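You operate a simulated robot arm through the tools that you are given. There is no shell and no other tool. Be economical: measure what you need, move in short steps, check, and stop when the job is done.

You are at the controls of a simulated two-armed robot. One attempt, no reset.

Task
Pick up the red brush from the top of the brown bench with one hand, pass it to the other hand and put it on the end table of the right bench.

It is judged by the outcome, as a careful person would: the job done as asked, and still so three seconds after it is handed in. It fails if anything else is knocked over, pushed out of place, dropped, spilled or broken.

Robot
Two 7-joint arms with four-finger grippers on one trunk, on a base that drives. Base frame: it is fixed to the floor where the robot stands at the start and does not move with it; the origin is under the middle of the robot, x ahead of it, y to its left, z up; the surface under the hand at the start is at about z = 0.86. Units: m, rad, N and s.
The left shoulder is at the start at [0.04, 0.181, 1.13], the right one opposite. With the tool pointing down near the work surface each hand reaches from about 0.32 to 0.84 m from the robot's upright axis, wherever it stands, measured 20 degrees to its own side. Places, roughly: end table of the right bench [-1.8, 4, 0.8]. Payload 3.67 kg a hand.
The tool frame of a hand sits at the grasp point between the pads (the TCP): z along the fingers, y along the line on which they close. The tips reach 0.028 m beyond it. The gripper opens to 0.112 m. The gripper's body begins 0.073 m behind the TCP.
Orientation is that of the tool frame in the base frame, as a unit quaternion [x, y, z, w]. With the fingers straight down and closing along the base's y, the tool's x points along the base's -x, its y along +y and its z along -z.

Tools
- The arms move only by the tool apply_moves. It takes "left_plan", "right_plan" or both (then of equal length, played together; a hand with none holds still); each is a list of rows, each a list of 7 numbers: the turn, a rotation vector about the tool's x, y, z in rad, then the shift along the tool's x, y, z in m, then the closure, from 0 (fully open) to 1 (shut). In form: [[ax, ay, az, x, y, z, jaw], ...]. A call has 1 to 10 rows; each row shifts and turns the commanded pose from where the row before left it, along the tool's axes as they then stand. Each row takes 0.2 s and may step no farther than 0.05 m and 0.15 rad from the row before; otherwise, or with a gripper value out of range, the whole call is refused. Where a pose cannot be reached the arm comes as near as it can. A force on the tool above 40 N (or 10 N above the force at the start of the call, whichever is more), or a blocked arm, ends the call early, and 0.2 s more pass. Each finger halts on what it meets, pressing with about 35 N; the grip force reading is that of the motor and also rises with nothing between the fingers. The clock runs only during rows and for 0.2 s after the last one: add rows that do not move to give the fingers time. It gives the time, the measured TCP pose, the force on the tool (base axes), the opening and the grip force at its end, in the units of the frame above (readings bear some noise), with the torque about the TCP (base axes, N m) and any sound that the robot's microphone picked up.
- Cameras (640 x 400 px; columns grow to the right, rows downward): "scene" is now at [0.1108, -0.0081, 1.3635]; the picture's right is [-0.08, -1.00, 0.00], its down [-0.52, 0.04, -0.85] and it looks along [0.85, -0.07, -0.52] (base axes); focal length 266 px, centre (320, 200). "left" rides on the left gripper at [0.06, 0.018, -0.104] in its tool frame; the picture's right is [-0.29, 0.96, 0.00], its down [-0.80, -0.24, -0.55] and it looks along [-0.53, -0.16, 0.83] (tool axes); focal length 234 px, centre (320, 200). "right" rides on the right gripper at [0.06, -0.018, -0.104] in its tool frame; the picture's right is [0.29, 0.96, 0.00], its down [-0.80, 0.24, -0.55] and it looks along [-0.53, 0.16, 0.83] (tool axes); focal length 234 px, centre (320, 200). There is no depth. A picture from a camera that has moved, and an enlarged one, comes with that camera's place and axes in the base frame and with its lens.
- capture(camera): a new picture of that camera. No time passes.
- lift_body(by): slides the trunk up (or, below 0, down) by that many m; the arms and the scene camera ride with it, the base frame stays. It gives what a move gives, with no picture.
- roll_base(legs): drives the robot by 1 to 6 legs, each [ahead, left, turn to the left] in m, m and rad, along the robot's own axes; the way and the turn of a leg run together, so that a leg with both is an arc; at most 1.5 m and 3.142 rad a leg. The arms and the cameras ride along, it lands a little off, and it stops where it bumps. It gives what a move gives.
- head_to(pan, tilt): turns the head with the scene camera to pan (to the left, within 1.501 rad either way) and tilt (down, from -0.506 to 1.204), counted from straight ahead of the robot. It gives what a move gives.
- enlarge(camera, box): a new picture of the part [left, top, right, bottom] of that camera's present view, enlarged. No time passes.
- hand_in(): hands the job in; it is judged then, once.

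Work in short steps. Places have to be worked out from the pictures, the camera data and where the tool is seen: move nearer, look again, correct. Check each grasp and each placing, and mend what went wrong. You have 120 turns and 108 pictures in all, those below and enlarged ones among them. Open the grippers and draw the arms clear of the work before you hand the job in, unless the task says otherwise; then end with one line.

The tools are called after "Call:" as a command line: name --argument value ..., lists and objects as JSON in quotes. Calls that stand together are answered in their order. apply_moves: Moves the arms, as the interface text tells. Its arguments: {"type":"object","properties":{"left_plan":{"type":"array","items":{"type":"array","items":{"type":"number"}}},"right_plan":{"type":"array","items":{"type":"array","items":{"type":"number"}}}},"required":[]} The other tools are called the same way: lift_body (by) slides the trunk up or down; roll_base (legs) drives the base; head_to (pan, tilt) turns the head that bears the scene camera; capture (camera) takes a picture; enlarge (camera, box) takes an enlarged picture of a part of a camera's view; hand_in () hands the job in.

At the start:

```text
time_s: 0.0
left_tool_pos: [0.4583, 0.2147, 1.1319]
left_ee_rot: [0.0, 1.0, 0.001, 0.001]
left_contact_force: [0.6, -0.7, 0.3]
left_ft_torque: [-0.02, 0.01, 0.0]
left_finger_gap: 0.1119
left_grip_force: 0.1
right_tool_pos: [0.5546, -0.1863, 1.1005]
right_ee_rot: [0.0, 1.0, 0.0, 0.0]
right_contact_force: [0.9, 0.0, -0.9]
right_ft_torque: [0.0, 0.0, 0.0]
right_finger_gap: 0.112
right_grip_force: 0.0
trunk travel left (down, up): [-0.25, 0.264]
robot x, y, heading: [0.0031, -0.0026, -0.001]
head pan, tilt: [-0.08, 0.552]
```

scene: 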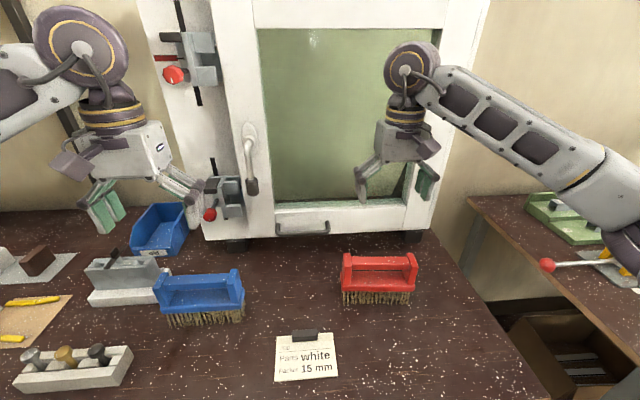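
right: 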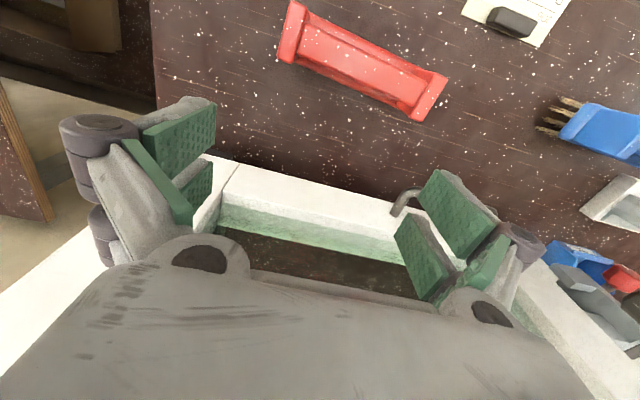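
left: 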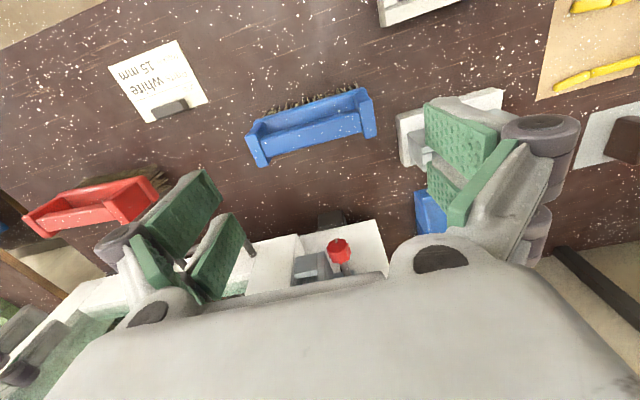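

The red brush seems to be near (0.52, -0.17). I'll enlarge both views to see its shape and how to grasp it.

Call:
enlarge --camera "scene" --box '[300, 220, 460, 320]'

Call:
enlarge --camera "right" --box '[240, 0, 480, 150]'

```text
4.00 times, centred on (380, 270) of scene
camera zoom: at [0.1108, -0.0081, 1.3635], right [-0.08, -1.0, 0.0], down [-0.52, 0.04, -0.85], along [0.85, -0.07, -0.52], focal length 1065 px, centre (80, -80)
```

zoom: 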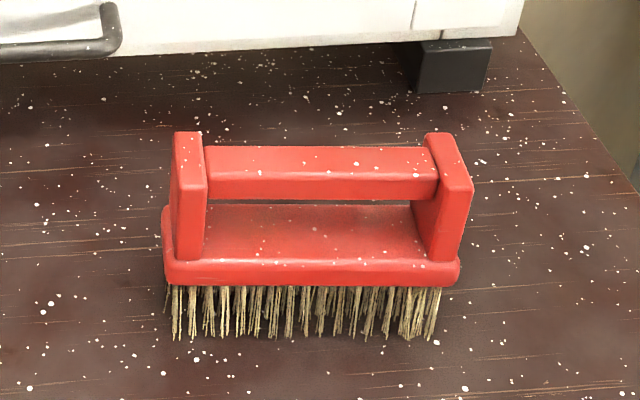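

```text
2.67 times, centred on (360, 75) of right
camera zoom: at [0.494, -0.2053, 1.2047], right [-0.29, 0.96, 0.0], down [0.8, 0.24, 0.55], along [0.53, 0.16, -0.83], focal length 624 px, centre (213, 533)
```

zoom: 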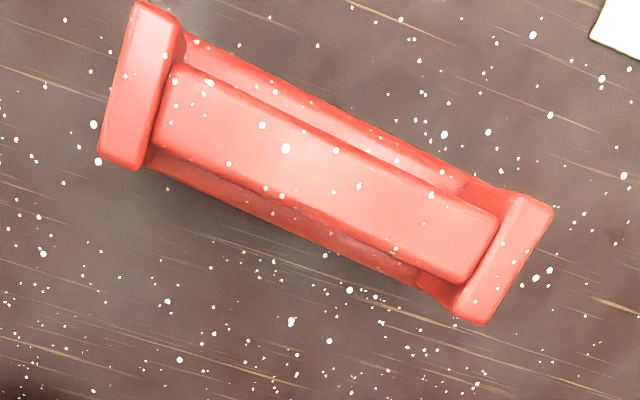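

The brush bar runs almost along y, centred about (0.498, -0.163), with the top near z 0.98. I'll grasp the bar with the right hand closing along x, tool x outward. First I back off a little from the cabinet and yaw.

Call:
apply_moves --right_plan '[[0, 0, 0, 0.05, 0, 0, 0], [0, 0, -0.149, 0, 0, 0, 0], [0, 0, -0.149, 0, 0, 0, 0], [0, 0, -0.149, 0, 0, 0, 0], [0, 0, -0.149, 0, 0, 0, 0], [0, 0, -0.149, 0, 0, 0, 0], [0, 0, -0.149, 0, 0, 0, 0], [0, 0, -0.149, 0, 0, 0, 0], [0, 0, -0.149, 0, 0, 0, 0], [0, 0, -0.149, 0, 0, 0, 0]]'

```text
time_s: 2.2
left_tool_pos: [0.4587, 0.2151, 1.1313]
left_ee_rot: [0.0, 1.0, -0.001, 0.0]
left_contact_force: [-0.3, 0.4, 1.1]
left_ft_torque: [0.02, 0.0, -0.04]
left_finger_gap: 0.1121
left_grip_force: 0.0
right_tool_pos: [0.3993, -0.1038, 1.095]
right_ee_rot: [-0.619, 0.786, -0.001, 0.0]
right_contact_force: [-1.0, 0.1, 0.6]
right_ft_torque: [-0.02, -0.03, -0.04]
right_finger_gap: 0.112
right_grip_force: 0.1
right hand out of reach, approached as far as the arm can: row 8, 9, 10
trunk travel left (down, up): [-0.25, 0.264]
robot x, y, heading: [-0.0001, 0.0016, 0.0]
head pan, tilt: [-0.08, 0.552]
```

Yaw stalls at about +76° here. I'll turn back and test the opposite yaw direction.

Call:
apply_moves --right_plan '[[0, 0, 0.149, 0, 0, 0, 0], [0, 0, 0.149, 0, 0, 0, 0], [0, 0, 0.149, 0, 0, 0, 0], [0, 0, 0.149, 0, 0, 0, 0], [0, 0, 0.149, 0, 0, 0, 0], [0, 0, 0.149, 0, 0, 0, 0], [0, 0, 0.149, 0, 0, 0, 0], [0, 0, 0.149, 0, 0, 0, 0], [0, 0, 0.149, 0, 0, 0, 0], [0, 0, 0, 0, 0, 0, 0]]'

Call:
apply_moves --right_plan '[[0, 0, 0.149, 0, 0, 0, 0], [0, 0, 0.149, 0, 0, 0, 0], [0, 0, 0.149, 0, 0, 0, 0], [0, 0, 0.149, 0, 0, 0, 0], [0, 0, 0.149, 0, 0, 0, 0], [0, 0, 0.149, 0, 0, 0, 0], [0, 0, 0.149, 0, 0, 0, 0], [0, 0, 0.149, 0, 0, 0, 0], [0, 0, 0.149, 0, 0, 0, 0], [0, 0, 0, 0, 0, 0, 0]]'

```text
time_s: 4.4
left_tool_pos: [0.4593, 0.2147, 1.132]
left_ee_rot: [0.001, 1.0, 0.0, 0.0]
left_contact_force: [0.2, -0.7, 0.1]
left_ft_torque: [-0.03, -0.02, 0.03]
left_finger_gap: 0.1119
left_grip_force: 0.1
right_tool_pos: [0.3996, -0.1047, 1.0965]
right_ee_rot: [0.002, 1.0, 0.0, 0.0]
right_contact_force: [-0.1, 0.3, 0.0]
right_ft_torque: [-0.01, -0.04, -0.01]
right_finger_gap: 0.112
right_grip_force: 0.1
trunk travel left (down, up): [-0.25, 0.264]
robot x, y, heading: [0.002, 0.0012, -0.004]
head pan, tilt: [-0.08, 0.552]
```

```text
time_s: 6.6
left_tool_pos: [0.4594, 0.2152, 1.13]
left_ee_rot: [0.0, 1.0, 0.001, 0.0]
left_contact_force: [-0.1, -0.4, -0.6]
left_ft_torque: [-0.02, 0.03, 0.01]
left_finger_gap: 0.1123
left_grip_force: 0.0
right_tool_pos: [0.3999, -0.1032, 1.0949]
right_ee_rot: [0.623, 0.782, 0.0, -0.001]
right_contact_force: [-0.8, 1.5, -0.6]
right_ft_torque: [0.01, 0.0, 0.01]
right_finger_gap: 0.1119
right_grip_force: 0.1
trunk travel left (down, up): [-0.25, 0.264]
robot x, y, heading: [-0.0001, -0.0026, 0.0]
head pan, tilt: [-0.08, 0.552]
```

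Negative yaw works for the right arm. Before choosing which hand ends up holding the brush, I look toward the destination.

Call:
head_to --pan 1.5 --tilt 0.3

Call:
capture --camera "scene"

```text
time_s: 8.2
left_tool_pos: [0.458, 0.2151, 1.1309]
left_ee_rot: [-0.001, 1.0, 0.0, 0.001]
left_contact_force: [1.1, 0.1, -0.5]
left_ft_torque: [0.01, -0.04, 0.01]
left_finger_gap: 0.1124
left_grip_force: 0.2
right_tool_pos: [0.3987, -0.1043, 1.095]
right_ee_rot: [0.622, 0.783, 0.0, 0.0]
right_contact_force: [0.4, -0.3, -0.2]
right_ft_torque: [-0.02, 0.0, 0.01]
right_finger_gap: 0.1121
right_grip_force: 0.0
trunk travel left (down, up): [-0.25, 0.264]
robot x, y, heading: [0.0041, 0.0041, 0.002]
head pan, tilt: [1.499, 0.3]
```

```text
102 pictures are left
camera scene: at [0.028, 0.0924, 1.3866], right [1.0, -0.07, 0.0], down [-0.02, -0.3, -0.96], along [0.07, 0.95, -0.3], focal length 266 px, centre (320, 200)
```

scene: 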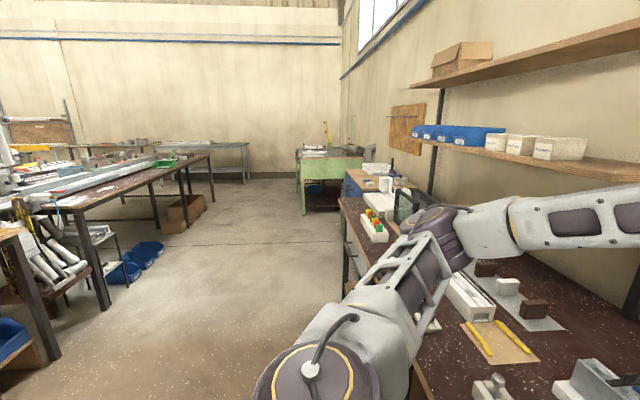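

Call:
enlarge --camera "scene" --box '[0, 120, 256, 280]'

```text
2.50 times, centred on (128, 200) of scene
camera zoom: at [0.028, 0.0924, 1.3866], right [1.0, -0.07, 0.0], down [-0.02, -0.3, -0.96], along [0.07, 0.95, -0.3], focal length 666 px, centre (800, 200)
```

zoom: 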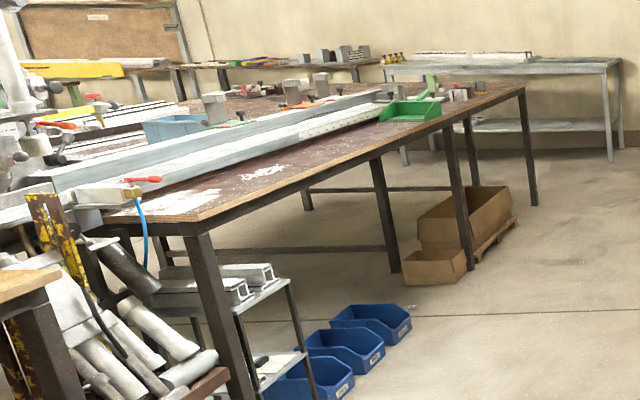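

The end table lies at the far end of the bench across the aisle, with free space by its end. Now I finish the right-hand yaw, move above the right half of the brush bar and tilt outward about 20°, leaving room for the left hand.

Call:
apply_moves --right_plan '[[0, 0, 0.149, 0, 0, 0, 0], [0, 0, 0.149, 0, 0, 0, 0], [0, 0, 0, -0.027, 0.0345, 0, 0], [0, 0, 0, -0.027, 0.0345, 0, 0], [0, 0, 0, -0.027, 0.0345, 0, 0], [0, 0.117, 0, 0, 0, 0, 0], [0, 0.117, 0, 0, 0, 0, 0], [0, 0.117, 0, 0, 0, 0, 0], [0, 0, 0, 0, 0, 0, 0]]'

Call:
head_to --pan -0.2 --tilt 0.65

Call:
capture --camera "right"

Call:
capture --camera "scene"

```text
time_s: 10.2
left_tool_pos: [0.4577, 0.2162, 1.131]
left_ee_rot: [-0.001, 1.0, -0.001, 0.0]
left_contact_force: [0.5, 0.2, -0.6]
left_ft_torque: [0.01, 0.03, 0.0]
left_finger_gap: 0.1118
left_grip_force: 0.0
right_tool_pos: [0.4982, -0.1913, 1.097]
right_ee_rot: [0.719, 0.672, 0.128, -0.12]
right_contact_force: [-0.1, 0.3, 0.3]
right_ft_torque: [-0.05, 0.0, -0.03]
right_finger_gap: 0.1116
right_grip_force: 0.1
trunk travel left (down, up): [-0.25, 0.264]
robot x, y, heading: [-0.0011, -0.0008, 0.003]
head pan, tilt: [1.499, 0.3]
```

```text
time_s: 12.0
left_tool_pos: [0.4586, 0.2149, 1.1322]
left_ee_rot: [0.0, 1.0, 0.0, 0.0]
left_contact_force: [-0.1, 0.5, -0.1]
left_ft_torque: [-0.02, 0.02, 0.0]
left_finger_gap: 0.1121
left_grip_force: 0.1
right_tool_pos: [0.4979, -0.1927, 1.0966]
right_ee_rot: [0.719, 0.673, 0.127, -0.119]
right_contact_force: [0.5, 0.4, 0.3]
right_ft_torque: [-0.03, -0.01, -0.05]
right_finger_gap: 0.1119
right_grip_force: 0.1
trunk travel left (down, up): [-0.25, 0.264]
robot x, y, heading: [-0.0024, -0.0019, 0.0]
head pan, tilt: [-0.201, 0.649]
```

```text
100 pictures are left
camera right: at [0.4813, -0.1713, 1.2142], right [0.97, 0.2, 0.1], down [0.17, -0.95, 0.25], along [0.14, -0.22, -0.96], focal length 234 px, centre (320, 200)
```

right: 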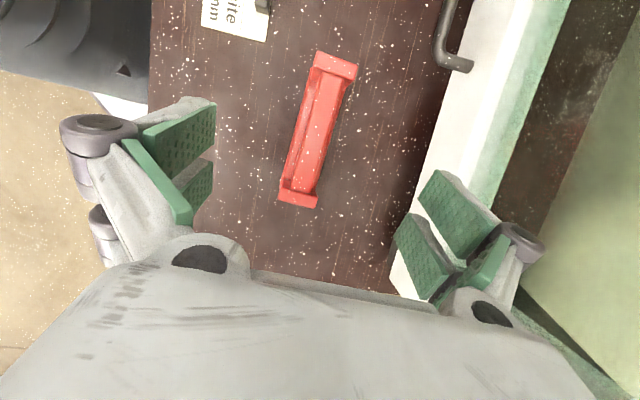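

```text
99 pictures are left
camera scene: at [0.1063, -0.0181, 1.3548], right [-0.2, -0.98, 0.0], down [-0.59, 0.12, -0.8], along [0.78, -0.16, -0.6], focal length 266 px, centre (320, 200)
```

scene: 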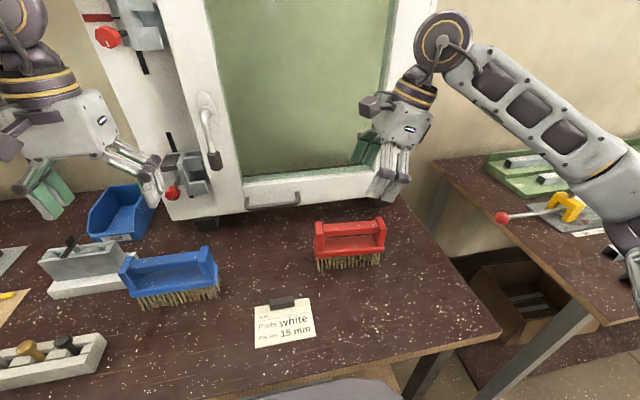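

The posts triangulate consistently (centre ≈ (0.499, -0.162), top ≈ 0.98). I descend straight down three quarters of the way and check.

Call:
apply_moves --right_plan '[[0, 0, 0, -0.0107, 0, 0.0333, 0], [0, 0, 0, -0.0107, 0, 0.0333, 0], [0, 0, 0, -0.0107, 0, 0.0333, 0]]'

Call:
capture --camera "right"

Call:
enlarge --camera "scene" --box '[270, 150, 430, 280]'

```text
time_s: 12.8
left_tool_pos: [0.4587, 0.2148, 1.1303]
left_ee_rot: [0.0, 1.0, 0.0, 0.0]
left_contact_force: [0.2, -1.1, 0.1]
left_ft_torque: [-0.02, 0.0, 0.01]
left_finger_gap: 0.1118
left_grip_force: 0.0
right_tool_pos: [0.4978, -0.1887, 0.9892]
right_ee_rot: [0.719, 0.673, 0.127, -0.119]
right_contact_force: [0.0, -0.9, 0.6]
right_ft_torque: [0.01, 0.01, -0.02]
right_finger_gap: 0.1118
right_grip_force: 0.0
trunk travel left (down, up): [-0.25, 0.264]
robot x, y, heading: [0.0002, 0.0025, -0.002]
head pan, tilt: [-0.201, 0.649]
```

```text
98 pictures are left
camera right: at [0.4814, -0.1676, 1.1077], right [0.97, 0.2, 0.1], down [0.17, -0.95, 0.25], along [0.14, -0.22, -0.96], focal length 234 px, centre (320, 200)
```

right: 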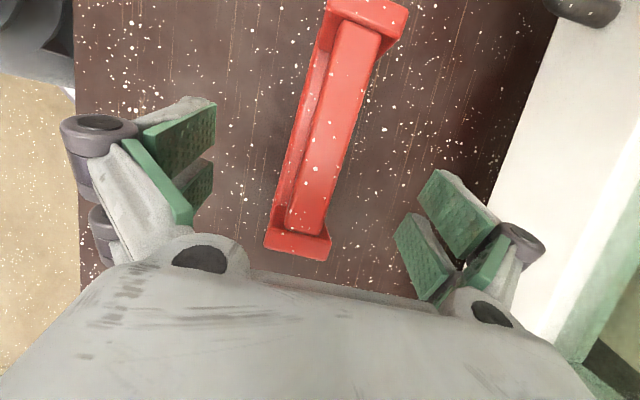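

```text
3.08 times, centred on (350, 215) of scene
camera zoom: at [0.1066, -0.0185, 1.3548], right [-0.2, -0.98, 0.0], down [-0.59, 0.12, -0.8], along [0.78, -0.16, -0.6], focal length 819 px, centre (228, 154)
```

zoom: 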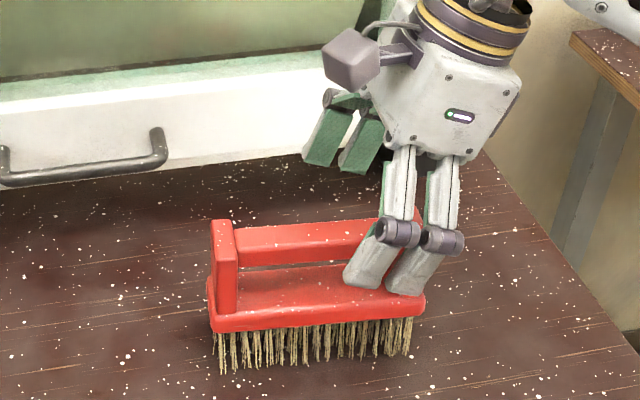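

The fingers straddle the bar properly. I finish the descent, close, and wait.

Call:
apply_moves --right_plan '[[0, 0, 0, -0.0093, -0.001, 0.0317, 0], [0, 0, 0, 0, 0, 0, 0.4], [0, 0, 0, 0, 0, 0, 0.8], [0, 0, 0, 0, 0, 0, 1], [0, 0, 0, 0, 0, 0, 1], [0, 0, 0, 0, 0, 0, 1]]'

Call:
enlarge --camera "scene" --box '[270, 150, 430, 280]'

Call:
capture --camera "right"

```text
time_s: 14.2
left_tool_pos: [0.4596, 0.2153, 1.1319]
left_ee_rot: [-0.001, 1.0, 0.0, 0.0]
left_contact_force: [-0.7, 0.7, 0.3]
left_ft_torque: [-0.01, 0.0, 0.0]
left_finger_gap: 0.1119
left_grip_force: 0.1
right_tool_pos: [0.4967, -0.1869, 0.9575]
right_ee_rot: [0.719, 0.673, 0.127, -0.119]
right_contact_force: [1.3, -0.3, 0.4]
right_ft_torque: [0.11, 0.0, -0.05]
right_finger_gap: 0.0226
right_grip_force: 34.9
trunk travel left (down, up): [-0.25, 0.264]
robot x, y, heading: [0.003, -0.0013, -0.003]
head pan, tilt: [-0.201, 0.649]
```

```text
3.08 times, centred on (350, 215) of scene
camera zoom: at [0.1064, -0.0182, 1.3548], right [-0.2, -0.98, 0.0], down [-0.59, 0.12, -0.8], along [0.78, -0.16, -0.6], focal length 819 px, centre (228, 154)
```

zoom: 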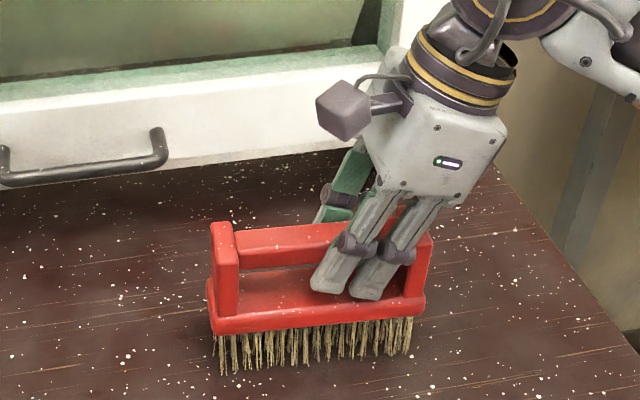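

```text
95 pictures are left
camera right: at [0.4803, -0.1655, 1.0749], right [0.97, 0.2, 0.1], down [0.17, -0.95, 0.25], along [0.14, -0.22, -0.96], focal length 234 px, centre (320, 200)
```

right: 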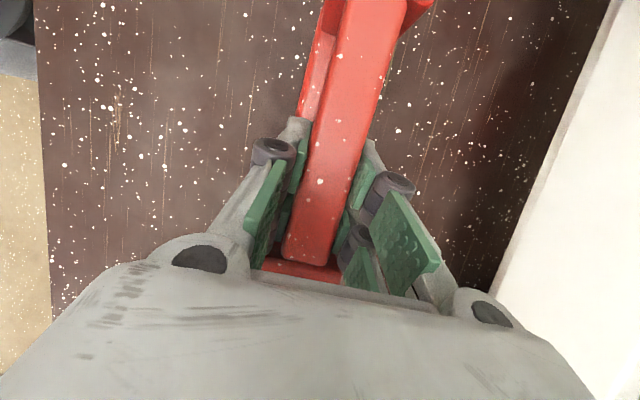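

Held firmly (gap 0.0226, 35 N). I lift about 0.14 m straight up and check.

Call:
apply_moves --right_plan '[[0, 0, 0, 0.0048, 0, -0.0132, 1], [0, 0, 0, 0.0095, 0, -0.0263, 1], [0, 0, 0, 0.0095, 0, -0.0263, 1], [0, 0, 0, 0.0095, 0, -0.0263, 1], [0, 0, 0, 0.0095, 0, -0.0263, 1], [0, 0, 0, 0.0048, 0, -0.0132, 1], [0, 0, 0, 0, 0, 0, 1]]'

Call:
capture --camera "scene"

```text
time_s: 15.8
left_tool_pos: [0.4588, 0.2147, 1.1314]
left_ee_rot: [-0.001, 1.0, -0.001, 0.0]
left_contact_force: [0.4, -0.6, -0.2]
left_ft_torque: [0.02, -0.02, -0.02]
left_finger_gap: 0.1122
left_grip_force: 0.0
right_tool_pos: [0.4987, -0.1866, 1.0965]
right_ee_rot: [0.72, 0.672, 0.127, -0.119]
right_contact_force: [-0.4, 0.6, -1.9]
right_ft_torque: [-0.07, 0.0, -0.01]
right_finger_gap: 0.0223
right_grip_force: 34.8
trunk travel left (down, up): [-0.25, 0.264]
robot x, y, heading: [-0.0015, -0.0009, 0.003]
head pan, tilt: [-0.201, 0.649]
```

```text
94 pictures are left
camera scene: at [0.1066, -0.0182, 1.3548], right [-0.2, -0.98, 0.0], down [-0.59, 0.12, -0.8], along [0.78, -0.16, -0.6], focal length 266 px, centre (320, 200)
```

scene: 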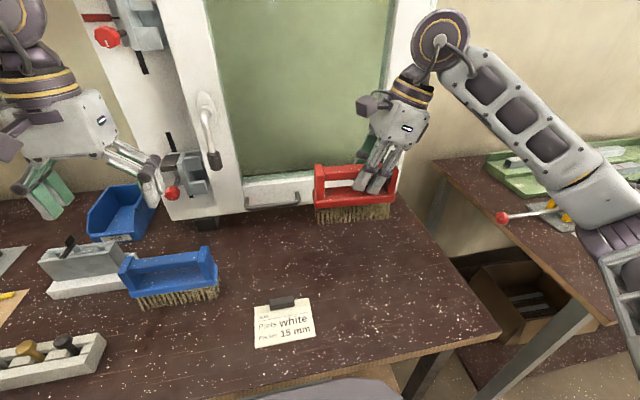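

Brush is up cleanly. I bring it toward the middle and back from the cabinet, while yawing the left hand to face it along the bar.

Call:
apply_moves --right_plan '[[0, 0, 0, 0.022, -0.0217, 0.008, 1], [0, 0, 0, 0.022, -0.0217, 0.008, 1], [0, 0, 0, 0.022, -0.0217, 0.008, 1], [0, 0, 0, 0.022, -0.0217, 0.008, 1], [0, 0, 0, 0, 0, 0, 1], [0, 0, 0, 0, 0, 0, 1], [0, 0, 0, 0, 0, 0, 1], [0, 0, 0, 0, 0, 0, 1], [0, 0, 0, 0, 0, 0, 1], [0, 0, 0, 0, 0, 0, 1]]' --left_plan '[[0, 0, -0.1487, 0, 0, 0, 0], [0, 0, -0.1487, 0, 0, 0, 0], [0, 0, -0.1487, 0, 0, 0, 0], [0, 0, -0.1487, 0, 0, 0, 0], [0, 0, -0.1487, 0, 0, 0, 0], [0, 0, -0.1487, 0, 0, 0, 0], [0, 0, -0.1487, 0, 0, 0, 0], [0, 0, -0.1487, 0, 0, 0, 0], [0, 0, -0.1487, 0, 0, 0, 0], [0, 0, -0.1487, 0, 0, 0, 0]]'

```text
time_s: 18.0
left_tool_pos: [0.4575, 0.2157, 1.1313]
left_ee_rot: [-0.678, 0.735, 0.0, 0.0]
left_contact_force: [-0.3, 1.0, 0.2]
left_ft_torque: [0.03, 0.0, 0.0]
left_finger_gap: 0.1121
left_grip_force: 0.1
right_tool_pos: [0.4196, -0.0871, 1.0963]
right_ee_rot: [0.72, 0.672, 0.127, -0.119]
right_contact_force: [-0.7, 0.1, -2.3]
right_ft_torque: [-0.07, 0.01, 0.0]
right_finger_gap: 0.0225
right_grip_force: 34.2
trunk travel left (down, up): [-0.25, 0.264]
robot x, y, heading: [-0.0015, 0.0006, -0.001]
head pan, tilt: [-0.201, 0.649]
```

Now I tilt the left hand so its fingers point down-right and bring it to a stand-off from the brush's left post, then look.

Call:
apply_moves --left_plan '[[0, 0.14, 0, 0, 0, 0, 0], [0, 0.14, 0, 0, 0, 0, 0], [0, 0.14, 0, 0, 0, 0, 0], [0, 0.14, 0, 0, 0, 0, 0], [0, 0.14, 0, 0, 0, 0, 0], [0, 0, 0, 0.034, 0.0034, 0.0126, 0], [0, 0, 0, 0.034, 0.0034, 0.0126, 0], [0, 0, 0, 0.034, 0.0034, 0.0126, 0], [0, 0, 0, 0.034, 0.0034, 0.0126, 0]]'

Call:
head_to --pan 0.0 --tilt 0.65

Call:
capture --camera "scene"

Call:
capture --camera "left"

```text
time_s: 20.0
left_tool_pos: [0.4352, 0.0775, 1.1793]
left_ee_rot: [-0.636, 0.691, -0.231, -0.253]
left_contact_force: [-0.3, 0.6, -0.7]
left_ft_torque: [0.04, 0.04, 0.0]
left_finger_gap: 0.112
left_grip_force: 0.0
right_tool_pos: [0.4187, -0.0887, 1.0977]
right_ee_rot: [0.72, 0.672, 0.129, -0.119]
right_contact_force: [0.8, 0.3, -1.8]
right_ft_torque: [-0.04, -0.01, 0.01]
right_finger_gap: 0.0229
right_grip_force: 35.0
trunk travel left (down, up): [-0.25, 0.264]
robot x, y, heading: [0.0005, -0.0001, 0.003]
head pan, tilt: [-0.201, 0.649]
```

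```text
time_s: 20.7
left_tool_pos: [0.4346, 0.0791, 1.18]
left_ee_rot: [-0.636, 0.691, -0.232, -0.253]
left_contact_force: [0.6, 0.3, 0.1]
left_ft_torque: [-0.02, -0.01, -0.01]
left_finger_gap: 0.112
left_grip_force: 0.1
right_tool_pos: [0.419, -0.0874, 1.0976]
right_ee_rot: [0.719, 0.672, 0.128, -0.119]
right_contact_force: [0.4, -0.2, -1.8]
right_ft_torque: [-0.08, -0.01, -0.02]
right_finger_gap: 0.0228
right_grip_force: 35.1
trunk travel left (down, up): [-0.25, 0.264]
robot x, y, heading: [-0.0008, -0.0011, -0.005]
head pan, tilt: [0.0, 0.649]
```

```text
93 pictures are left
camera scene: at [0.1082, -0.0005, 1.3548], right [0.0, -1.0, 0.0], down [-0.6, 0.0, -0.8], along [0.8, 0.0, -0.6], focal length 266 px, centre (320, 200)
```

scene: 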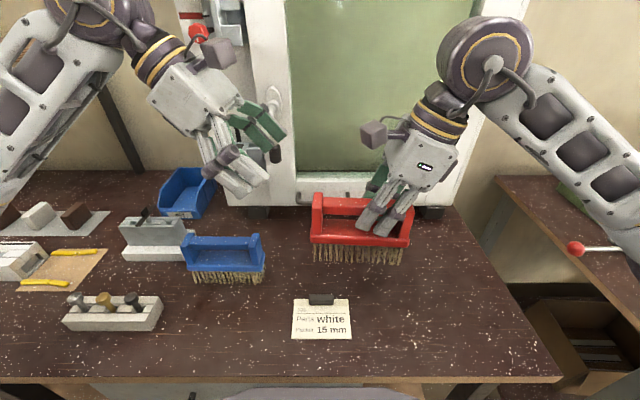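

```text
92 pictures are left
camera left: at [0.4199, 0.101, 1.2983], right [-0.94, 0.3, -0.19], down [0.32, 0.94, -0.09], along [0.15, -0.14, -0.98], focal length 234 px, centre (320, 200)
```

left: 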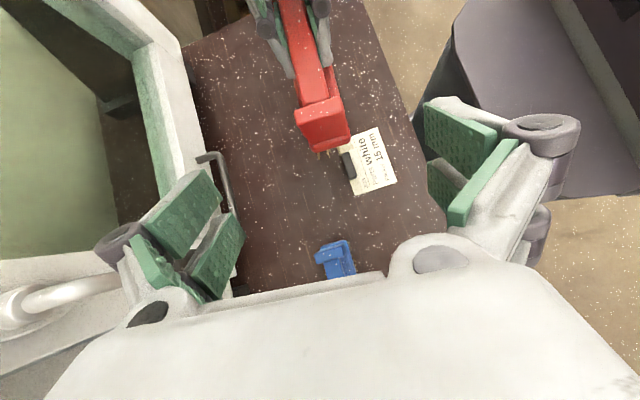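

Left camera puts the post at (0.426, 0.004), matching the estimate. I advance along the tool axis to the post with the fingers open, then check.

Call:
apply_moves --left_plan '[[0, 0, 0, 0, 0.0007, 0.0387, 0], [0, 0, 0, 0, 0.0007, 0.0387, 0], [0, 0, 0, -0.001, 0.0007, 0.0387, 0], [0, 0, 0, 0, 0, 0, 0]]'

Call:
capture --camera "left"

Call:
enlarge --camera "scene" --box '[200, 80, 440, 270]'

```text
time_s: 21.7
left_tool_pos: [0.4247, 0.0059, 1.0914]
left_ee_rot: [-0.636, 0.691, -0.233, -0.253]
left_contact_force: [-0.4, 0.4, -0.5]
left_ft_torque: [-0.02, 0.0, 0.0]
left_finger_gap: 0.112
left_grip_force: 0.0
right_tool_pos: [0.4187, -0.0868, 1.0965]
right_ee_rot: [0.72, 0.672, 0.128, -0.119]
right_contact_force: [-0.2, 0.6, -3.6]
right_ft_torque: [-0.08, -0.01, -0.01]
right_finger_gap: 0.0222
right_grip_force: 34.9
trunk travel left (down, up): [-0.25, 0.264]
robot x, y, heading: [-0.0004, 0.0005, -0.001]
head pan, tilt: [0.0, 0.649]
```

```text
91 pictures are left
camera left: at [0.4105, 0.0275, 1.2099], right [-0.94, 0.3, -0.19], down [0.32, 0.94, -0.09], along [0.15, -0.14, -0.98], focal length 234 px, centre (320, 200)
```

left: 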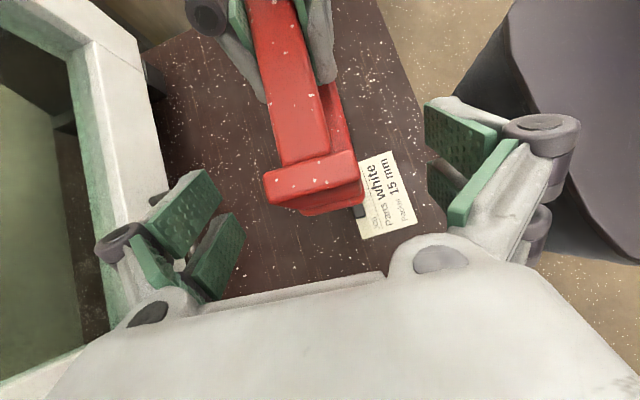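

```text
2.11 times, centred on (320, 175) of scene
camera zoom: at [0.1079, -0.0004, 1.3549], right [0.0, -1.0, 0.0], down [-0.6, 0.0, -0.8], along [0.8, 0.0, -0.6], focal length 560 px, centre (320, 253)
```

zoom: 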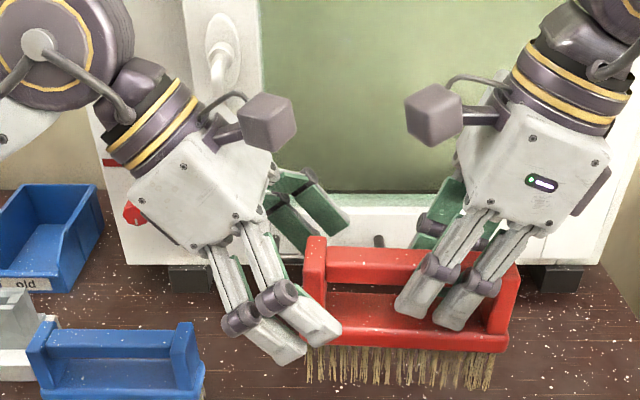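

Alignment looks right. I go 8 mm deeper and close on the post.

Call:
apply_moves --left_plan '[[0, 0, 0, 0, 0, 0.008, 0], [0, 0, 0, 0, 0, 0, 0.3], [0, 0, 0, 0, 0, 0, 0.6], [0, 0, 0, 0, 0, 0, 1], [0, 0, 0, 0, 0, 0, 1], [0, 0, 0, 0, 0, 0, 1]]'

Call:
capture --camera "left"

Call:
enlarge --camera "scene" --box '[200, 80, 440, 270]'

```text
time_s: 23.1
left_tool_pos: [0.425, 0.0004, 1.0846]
left_ee_rot: [-0.636, 0.691, -0.232, -0.253]
left_contact_force: [-0.4, 1.7, -0.7]
left_ft_torque: [-0.01, 0.05, 0.07]
left_finger_gap: 0.0453
left_grip_force: 34.9
right_tool_pos: [0.4193, -0.0877, 1.0968]
right_ee_rot: [0.72, 0.672, 0.127, -0.119]
right_contact_force: [1.4, -0.3, -2.1]
right_ft_torque: [-0.06, -0.05, -0.12]
right_finger_gap: 0.0227
right_grip_force: 34.7
trunk travel left (down, up): [-0.25, 0.264]
robot x, y, heading: [0.0039, -0.0003, 0.001]
head pan, tilt: [0.0, 0.649]
```

```text
89 pictures are left
camera left: at [0.4106, 0.0219, 1.2042], right [-0.94, 0.3, -0.19], down [0.32, 0.94, -0.09], along [0.15, -0.14, -0.98], focal length 234 px, centre (320, 200)
```

left: 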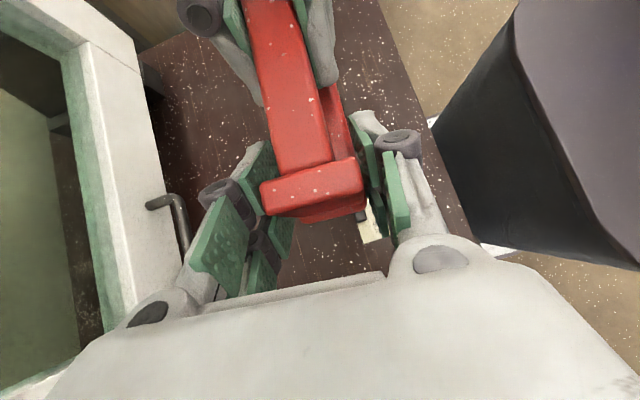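

```text
2.11 times, centred on (320, 175) of scene
camera zoom: at [0.1082, -0.0008, 1.3548], right [0.0, -1.0, 0.0], down [-0.6, 0.0, -0.8], along [0.8, 0.0, -0.6], focal length 560 px, centre (320, 253)
```

zoom: 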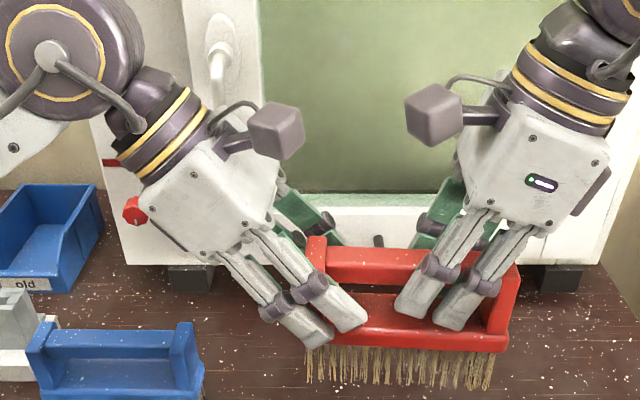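

Left hand holds the post (gap 0.045, 35 N). Now open the right hand and back it off along its axis.

Call:
apply_moves --right_plan '[[0, 0, 0, 0, 0, 0, 0.6], [0, 0, 0, 0, 0, 0, 0.2], [0, 0, 0, 0, 0, 0, 0], [0, 0, 0, 0, 0, 0, 0], [0, 0, 0, 0, 0, -0.03, 0], [0, 0, 0, 0, 0, -0.04, 0], [0, 0, 0, 0, 0, -0.04, 0], [0, 0, 0, 0, 0, -0.04, 0]]' --left_plan '[[0, 0, 0, 0, 0, 0, 1], [0, 0, 0, 0, 0, 0, 1], [0, 0, 0, 0, 0, 0, 1], [0, 0, 0, 0, 0, 0, 1], [0, 0, 0, 0, 0, 0, 1], [0, 0, 0, 0, 0, 0, 1], [0, 0, 0, 0, 0, 0, 1], [0, 0, 0, 0, 0, 0, 1]]'

Call:
capture --camera "scene"

Call:
capture --camera "left"

```text
time_s: 24.9
left_tool_pos: [0.4243, -0.0003, 1.087]
left_ee_rot: [-0.636, 0.692, -0.231, -0.253]
left_contact_force: [0.1, 0.1, 0.4]
left_ft_torque: [0.12, -0.04, -0.01]
left_finger_gap: 0.0459
left_grip_force: 35.2
right_tool_pos: [0.4101, -0.1366, 1.241]
right_ee_rot: [0.72, 0.672, 0.128, -0.118]
right_contact_force: [0.1, -0.2, 0.4]
right_ft_torque: [-0.05, 0.0, 0.03]
right_finger_gap: 0.1122
right_grip_force: 0.1
trunk travel left (down, up): [-0.25, 0.264]
robot x, y, heading: [0.0001, -0.0004, 0.001]
head pan, tilt: [0.0, 0.649]
```

```text
87 pictures are left
camera scene: at [0.1075, -0.0008, 1.3549], right [0.0, -1.0, 0.0], down [-0.6, 0.0, -0.8], along [0.8, 0.0, -0.6], focal length 266 px, centre (320, 200)
```

scene: 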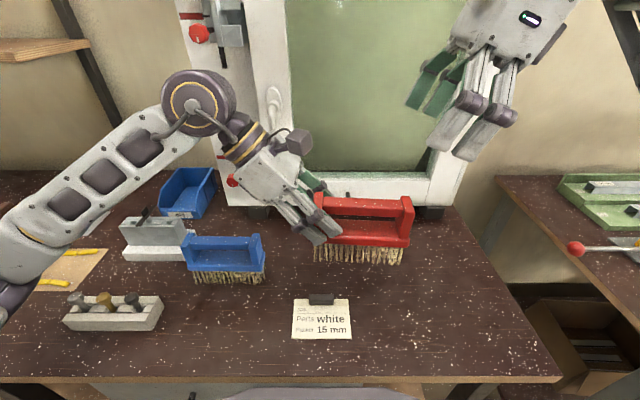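

```text
86 pictures are left
camera left: at [0.4099, 0.022, 1.2045], right [-0.94, 0.3, -0.19], down [0.32, 0.94, -0.09], along [0.15, -0.14, -0.98], focal length 234 px, centre (320, 200)
```

left: 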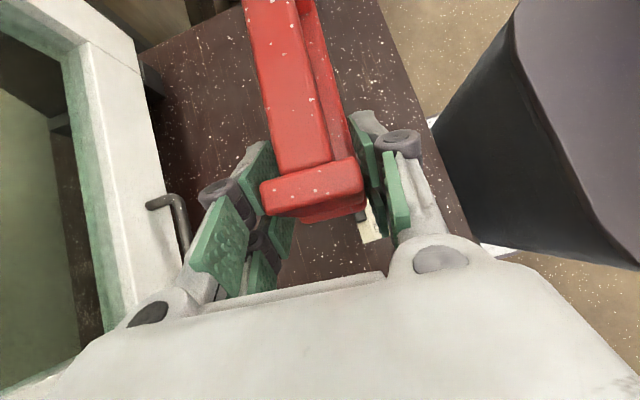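

Handover succeeded: the brush hangs level in the left hand. From the earlier view the aisle spans roughly x −1.4 to 0.27, so I back away 0.4 m from the bench and look left down the aisle.

Call:
roll_base --legs '[[-0.4, 0, 0]]'

Call:
head_to --pan 1.5 --tilt 0.4

Call:
capture --camera "scene"

```text
time_s: 27.5
left_tool_pos: [0.0251, 0.0014, 1.0854]
left_ee_rot: [-0.639, 0.689, -0.233, -0.252]
left_contact_force: [-0.7, 0.5, 0.1]
left_ft_torque: [0.15, -0.02, 0.03]
left_finger_gap: 0.0455
left_grip_force: 34.8
right_tool_pos: [0.0123, -0.1353, 1.2394]
right_ee_rot: [0.718, 0.674, 0.127, -0.12]
right_contact_force: [-0.9, 0.5, -0.6]
right_ft_torque: [0.04, -0.03, -0.02]
right_finger_gap: 0.1119
right_grip_force: 0.0
trunk travel left (down, up): [-0.25, 0.264]
robot x, y, heading: [-0.3986, -0.002, 0.008]
head pan, tilt: [0.0, 0.649]
```

```text
time_s: 29.1
left_tool_pos: [0.0259, 0.0021, 1.0834]
left_ee_rot: [-0.639, 0.689, -0.233, -0.251]
left_contact_force: [0.0, 0.6, 0.2]
left_ft_torque: [0.11, -0.01, 0.02]
left_finger_gap: 0.0454
left_grip_force: 35.3
right_tool_pos: [0.0128, -0.1348, 1.2384]
right_ee_rot: [0.717, 0.674, 0.128, -0.12]
right_contact_force: [0.0, 0.5, -0.2]
right_ft_torque: [-0.02, 0.02, 0.01]
right_finger_gap: 0.1123
right_grip_force: 0.0
trunk travel left (down, up): [-0.25, 0.264]
robot x, y, heading: [-0.4004, -0.0007, 0.005]
head pan, tilt: [1.499, 0.4]
```

```text
85 pictures are left
camera scene: at [-0.3721, 0.0903, 1.3773], right [1.0, -0.07, 0.0], down [-0.03, -0.39, -0.92], along [0.06, 0.92, -0.39], focal length 266 px, centre (320, 200)
```

scene: 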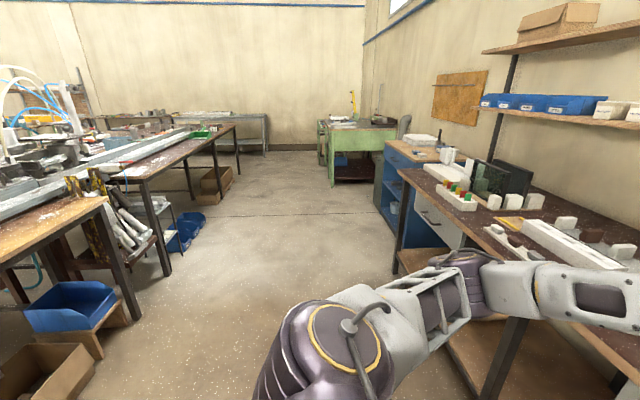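

The aisle is clear. I turn left in place and drive 2.8 m down it.

Call:
roll_base --legs '[[0, 0, 1.57], [1.4, 0.1, 0], [1.3, 0, 0]]'

Call:
head_to --pan 0.7 --tilt 0.4

Call:
capture --camera "scene"

```text
time_s: 46.7
left_tool_pos: [-0.4332, 3.1104, 1.0849]
left_ee_rot: [0.938, -0.057, 0.341, 0.021]
left_contact_force: [-0.6, 0.9, 0.1]
left_ft_torque: [-0.03, 0.14, -0.03]
left_finger_gap: 0.0452
left_grip_force: 34.9
right_tool_pos: [-0.2986, 3.0921, 1.2387]
right_ee_rot: [0.053, 0.983, 0.01, -0.175]
right_contact_force: [0.0, 0.4, -0.5]
right_ft_torque: [-0.01, -0.04, -0.02]
right_finger_gap: 0.112
right_grip_force: 0.0
trunk travel left (down, up): [-0.25, 0.264]
robot x, y, heading: [-0.4491, 2.6868, 1.53]
head pan, tilt: [1.499, 0.4]
```

```text
time_s: 47.9
left_tool_pos: [-0.4329, 3.1103, 1.085]
left_ee_rot: [0.938, -0.057, 0.341, 0.022]
left_contact_force: [0.2, -0.1, -0.8]
left_ft_torque: [0.02, 0.1, 0.0]
left_finger_gap: 0.0452
left_grip_force: 34.8
right_tool_pos: [-0.2968, 3.0933, 1.2391]
right_ee_rot: [0.053, 0.983, 0.01, -0.175]
right_contact_force: [-0.2, 0.1, -0.2]
right_ft_torque: [-0.03, 0.02, -0.01]
right_finger_gap: 0.1121
right_grip_force: 0.0
trunk travel left (down, up): [-0.25, 0.264]
robot x, y, heading: [-0.4516, 2.6889, 1.537]
head pan, tilt: [0.7, 0.4]
```

```text
84 pictures are left
camera scene: at [-0.5045, 2.7786, 1.3773], right [0.79, 0.61, 0.0], down [0.24, -0.31, -0.92], along [-0.57, 0.73, -0.39], focal length 266 px, centre (320, 200)
```

scene: 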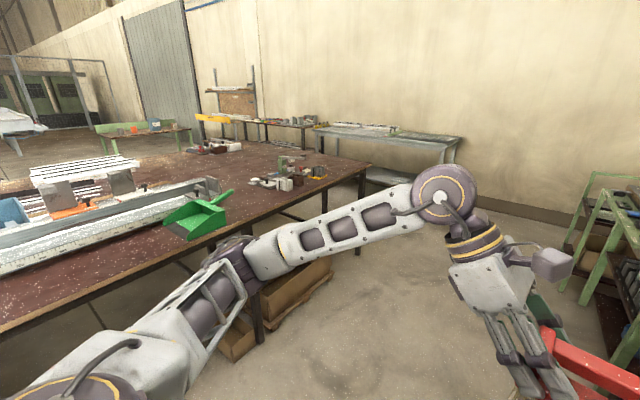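

The end table is the brown table with the dustpan and small blocks; its near edge is at x ≈ −1.45 with free space around (−1.6, 3.8). I drive on and turn to face it.

Call:
roll_base --legs '[[1.12, 0.05, 0], [0, 0, 1.605], [0.25, 0, 0]]'

Call:
head_to --pan 0.0 --tilt 0.55

Call:
capture --camera "scene"

```text
time_s: 59.5
left_tool_pos: [-1.1157, 3.8335, 1.0845]
left_ee_rot: [0.703, 0.623, 0.258, -0.227]
left_contact_force: [-0.2, 0.2, -2.1]
left_ft_torque: [-0.17, 0.02, -0.01]
left_finger_gap: 0.0455
left_grip_force: 35.2
right_tool_pos: [-1.0991, 3.9679, 1.2398]
right_ee_rot: [-0.658, 0.732, -0.117, -0.13]
right_contact_force: [-0.2, -0.2, -0.3]
right_ft_torque: [0.06, -0.03, 0.0]
right_finger_gap: 0.1122
right_grip_force: 0.1
trunk travel left (down, up): [-0.25, 0.264]
robot x, y, heading: [-0.6932, 3.8182, 3.099]
head pan, tilt: [0.7, 0.4]
```

```text
time_s: 60.5
left_tool_pos: [-1.1169, 3.8327, 1.0846]
left_ee_rot: [0.702, 0.624, 0.257, -0.228]
left_contact_force: [-0.6, 0.2, -2.5]
left_ft_torque: [-0.16, 0.01, 0.01]
left_finger_gap: 0.0457
left_grip_force: 34.8
right_tool_pos: [-1.0989, 3.9688, 1.2388]
right_ee_rot: [-0.658, 0.732, -0.117, -0.13]
right_contact_force: [0.3, -0.3, 0.0]
right_ft_torque: [0.03, -0.03, -0.01]
right_finger_gap: 0.112
right_grip_force: 0.1
trunk travel left (down, up): [-0.25, 0.264]
robot x, y, heading: [-0.6961, 3.8174, 3.102]
head pan, tilt: [0.0, 0.55]
```

```text
83 pictures are left
camera scene: at [-0.8019, 3.8208, 1.3636], right [0.04, 1.0, 0.0], down [0.52, -0.02, -0.85], along [-0.85, 0.03, -0.52], focal length 266 px, centre (320, 200)
```

scene: 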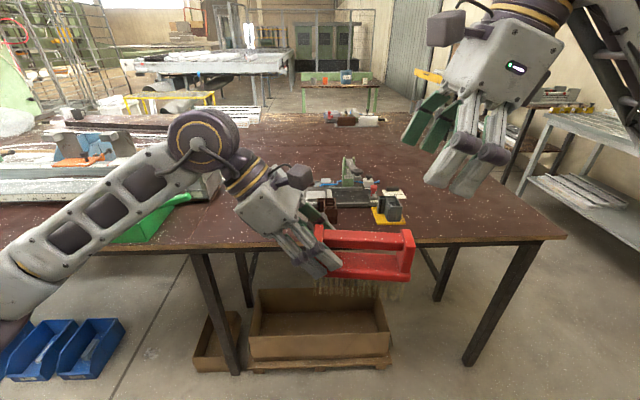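

The table's near edge is at x ≈ −1.45 and it ends at y ≈ 4.68. The best empty spot is right of the yellow/black item, around (−1.62, 4.42). I check my right side before sliding over.

Call:
head_to --pan -1.3 --tilt 0.5

Call:
capture --camera "scene"

```text
time_s: 62.0
left_tool_pos: [-1.1169, 3.8326, 1.0857]
left_ee_rot: [0.703, 0.623, 0.257, -0.226]
left_contact_force: [-1.0, 0.5, -2.5]
left_ft_torque: [-0.11, 0.02, 0.01]
left_finger_gap: 0.0457
left_grip_force: 34.8
right_tool_pos: [-1.098, 3.9695, 1.2391]
right_ee_rot: [-0.658, 0.732, -0.117, -0.13]
right_contact_force: [0.3, 0.0, -0.5]
right_ft_torque: [0.01, 0.0, 0.03]
right_finger_gap: 0.1123
right_grip_force: 0.2
trunk travel left (down, up): [-0.25, 0.264]
robot x, y, heading: [-0.6929, 3.815, 3.103]
head pan, tilt: [-1.3, 0.499]
```

```text
82 pictures are left
camera scene: at [-0.733, 3.9061, 1.3682], right [0.97, 0.23, 0.0], down [0.11, -0.47, -0.88], along [-0.2, 0.85, -0.48], focal length 266 px, centre (320, 200)
```

scene: 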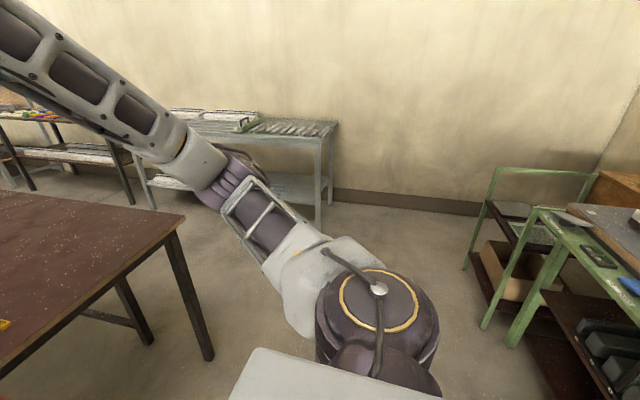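

Plenty of room. I slide right 0.52 m, straighten heading, and advance 0.38 m, then look at the table.

Call:
roll_base --legs '[[0, -0.52, 0.039], [0.38, 0, 0]]'

Call:
head_to --pan 0.0 --tilt 0.75

Call:
capture --camera "scene"

Call:
capture --camera "right"

Call:
capture --camera "left"

```text
time_s: 67.2
left_tool_pos: [-1.4819, 4.3431, 1.0849]
left_ee_rot: [0.696, 0.63, 0.255, -0.229]
left_contact_force: [0.2, 0.5, -3.0]
left_ft_torque: [-0.14, -0.01, -0.02]
left_finger_gap: 0.0457
left_grip_force: 35.6
right_tool_pos: [-1.4664, 4.4794, 1.2385]
right_ee_rot: [-0.667, 0.724, -0.118, -0.128]
right_contact_force: [-0.7, -1.0, -1.1]
right_ft_torque: [-0.02, 0.01, 0.02]
right_finger_gap: 0.112
right_grip_force: 0.1
trunk travel left (down, up): [-0.25, 0.264]
robot x, y, heading: [-1.0541, 4.3369, 3.126]
head pan, tilt: [-1.3, 0.499]
```

```text
time_s: 68.6
left_tool_pos: [-1.482, 4.3438, 1.086]
left_ee_rot: [0.696, 0.631, 0.254, -0.231]
left_contact_force: [0.2, 0.2, -3.1]
left_ft_torque: [-0.16, 0.01, -0.03]
left_finger_gap: 0.0453
left_grip_force: 35.8
right_tool_pos: [-1.4642, 4.48, 1.2394]
right_ee_rot: [-0.666, 0.725, -0.118, -0.129]
right_contact_force: [0.5, 0.0, -0.4]
right_ft_torque: [0.01, -0.01, -0.02]
right_finger_gap: 0.112
right_grip_force: 0.0
trunk travel left (down, up): [-0.25, 0.264]
robot x, y, heading: [-1.057, 4.3371, 3.125]
head pan, tilt: [0.0, 0.75]
```

```text
81 pictures are left
camera scene: at [-1.1591, 4.3385, 1.3462], right [0.02, 1.0, 0.0], down [0.68, -0.01, -0.73], along [-0.73, 0.01, -0.68], focal length 266 px, centre (320, 200)
```

scene: 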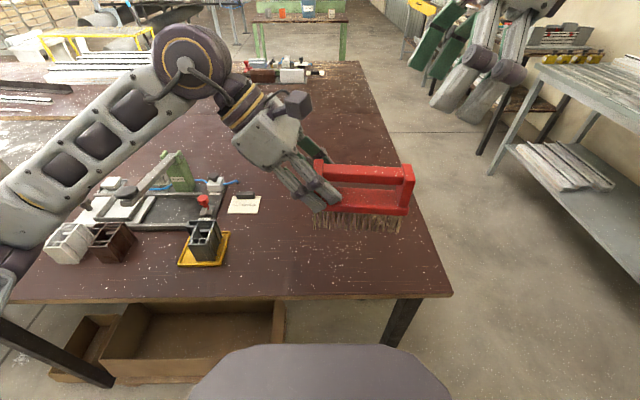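

```text
80 pictures are left
camera right: at [-1.4494, 4.4573, 1.3576], right [-0.98, -0.19, 0.1], down [-0.16, 0.96, 0.25], along [-0.14, 0.22, -0.96], focal length 234 px, centre (320, 200)
```

right: 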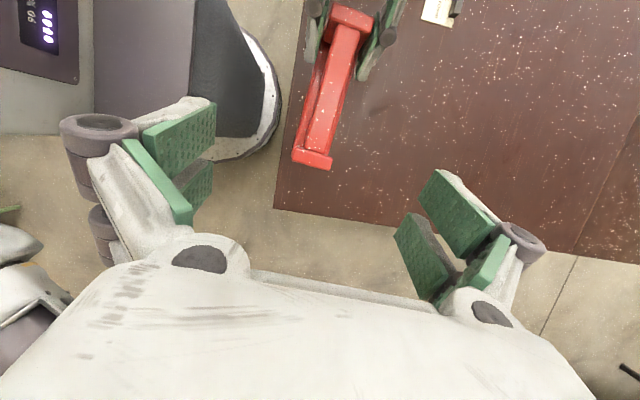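

```text
79 pictures are left
camera left: at [-1.4648, 4.3197, 1.2042], right [0.93, -0.31, -0.19], down [-0.33, -0.94, -0.09], along [-0.15, 0.15, -0.98], focal length 234 px, centre (320, 200)
```

left: 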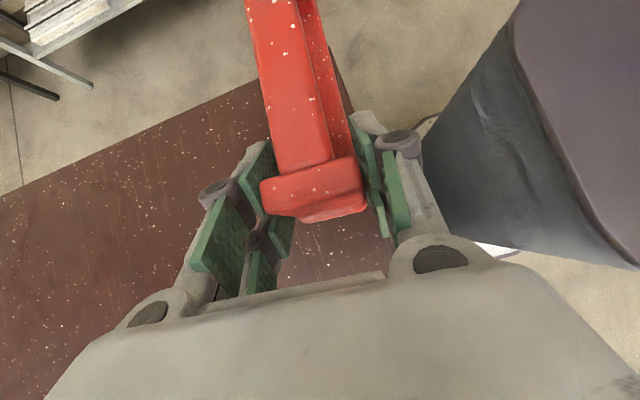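

Table corner cross-checks at z ≈ 0.80; the area under and ahead of the brush is empty. I extend the brush 0.13 m further over the table, then lower 0.15 m to about 5 cm above it.

Call:
apply_moves --left_plan '[[0, 0, 0, -0.0024, -0.0324, -0.002, 1], [0, 0, 0, -0.0024, -0.0324, -0.002, 1], [0, 0, 0, -0.0024, -0.0324, -0.002, 1], [0, 0, 0, -0.0024, -0.0324, -0.002, 1], [0, 0, 0, -0.0193, 0, 0.023, 1], [0, 0, 0, -0.0193, 0, 0.023, 1], [0, 0, 0, -0.0193, 0, 0.023, 1], [0, 0, 0, -0.0193, 0, 0.023, 1], [0, 0, 0, -0.0193, 0, 0.023, 1], [0, 0, 0, 0, 0, 0, 1]]'

Call:
capture --camera "scene"

Call:
capture --camera "right"

```text
time_s: 70.8
left_tool_pos: [-1.611, 4.3421, 0.933]
left_ee_rot: [0.696, 0.631, 0.253, -0.23]
left_contact_force: [0.4, -0.1, -2.1]
left_ft_torque: [-0.16, 0.04, 0.02]
left_finger_gap: 0.0456
left_grip_force: 35.1
right_tool_pos: [-1.4646, 4.4804, 1.2389]
right_ee_rot: [-0.666, 0.725, -0.118, -0.129]
right_contact_force: [0.3, 0.7, 0.7]
right_ft_torque: [0.01, 0.01, 0.01]
right_finger_gap: 0.112
right_grip_force: 0.1
trunk travel left (down, up): [-0.25, 0.264]
robot x, y, heading: [-1.0589, 4.3376, 3.125]
head pan, tilt: [0.0, 0.75]
```

```text
78 pictures are left
camera scene: at [-1.1589, 4.3386, 1.3463], right [0.01, 1.0, 0.0], down [0.68, -0.01, -0.73], along [-0.73, 0.01, -0.68], focal length 266 px, centre (320, 200)
```

scene: 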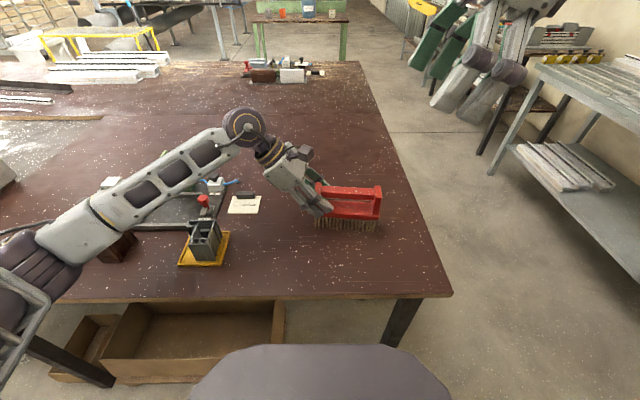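

```text
77 pictures are left
camera right: at [-1.4492, 4.4574, 1.3577], right [-0.98, -0.19, 0.1], down [-0.16, 0.96, 0.25], along [-0.14, 0.22, -0.96], focal length 234 px, centre (320, 200)
```

right: 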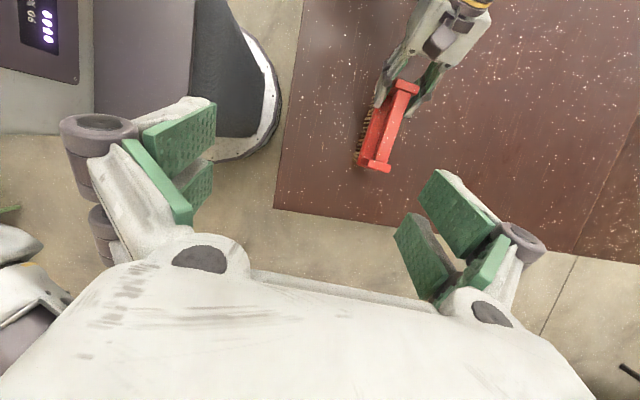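

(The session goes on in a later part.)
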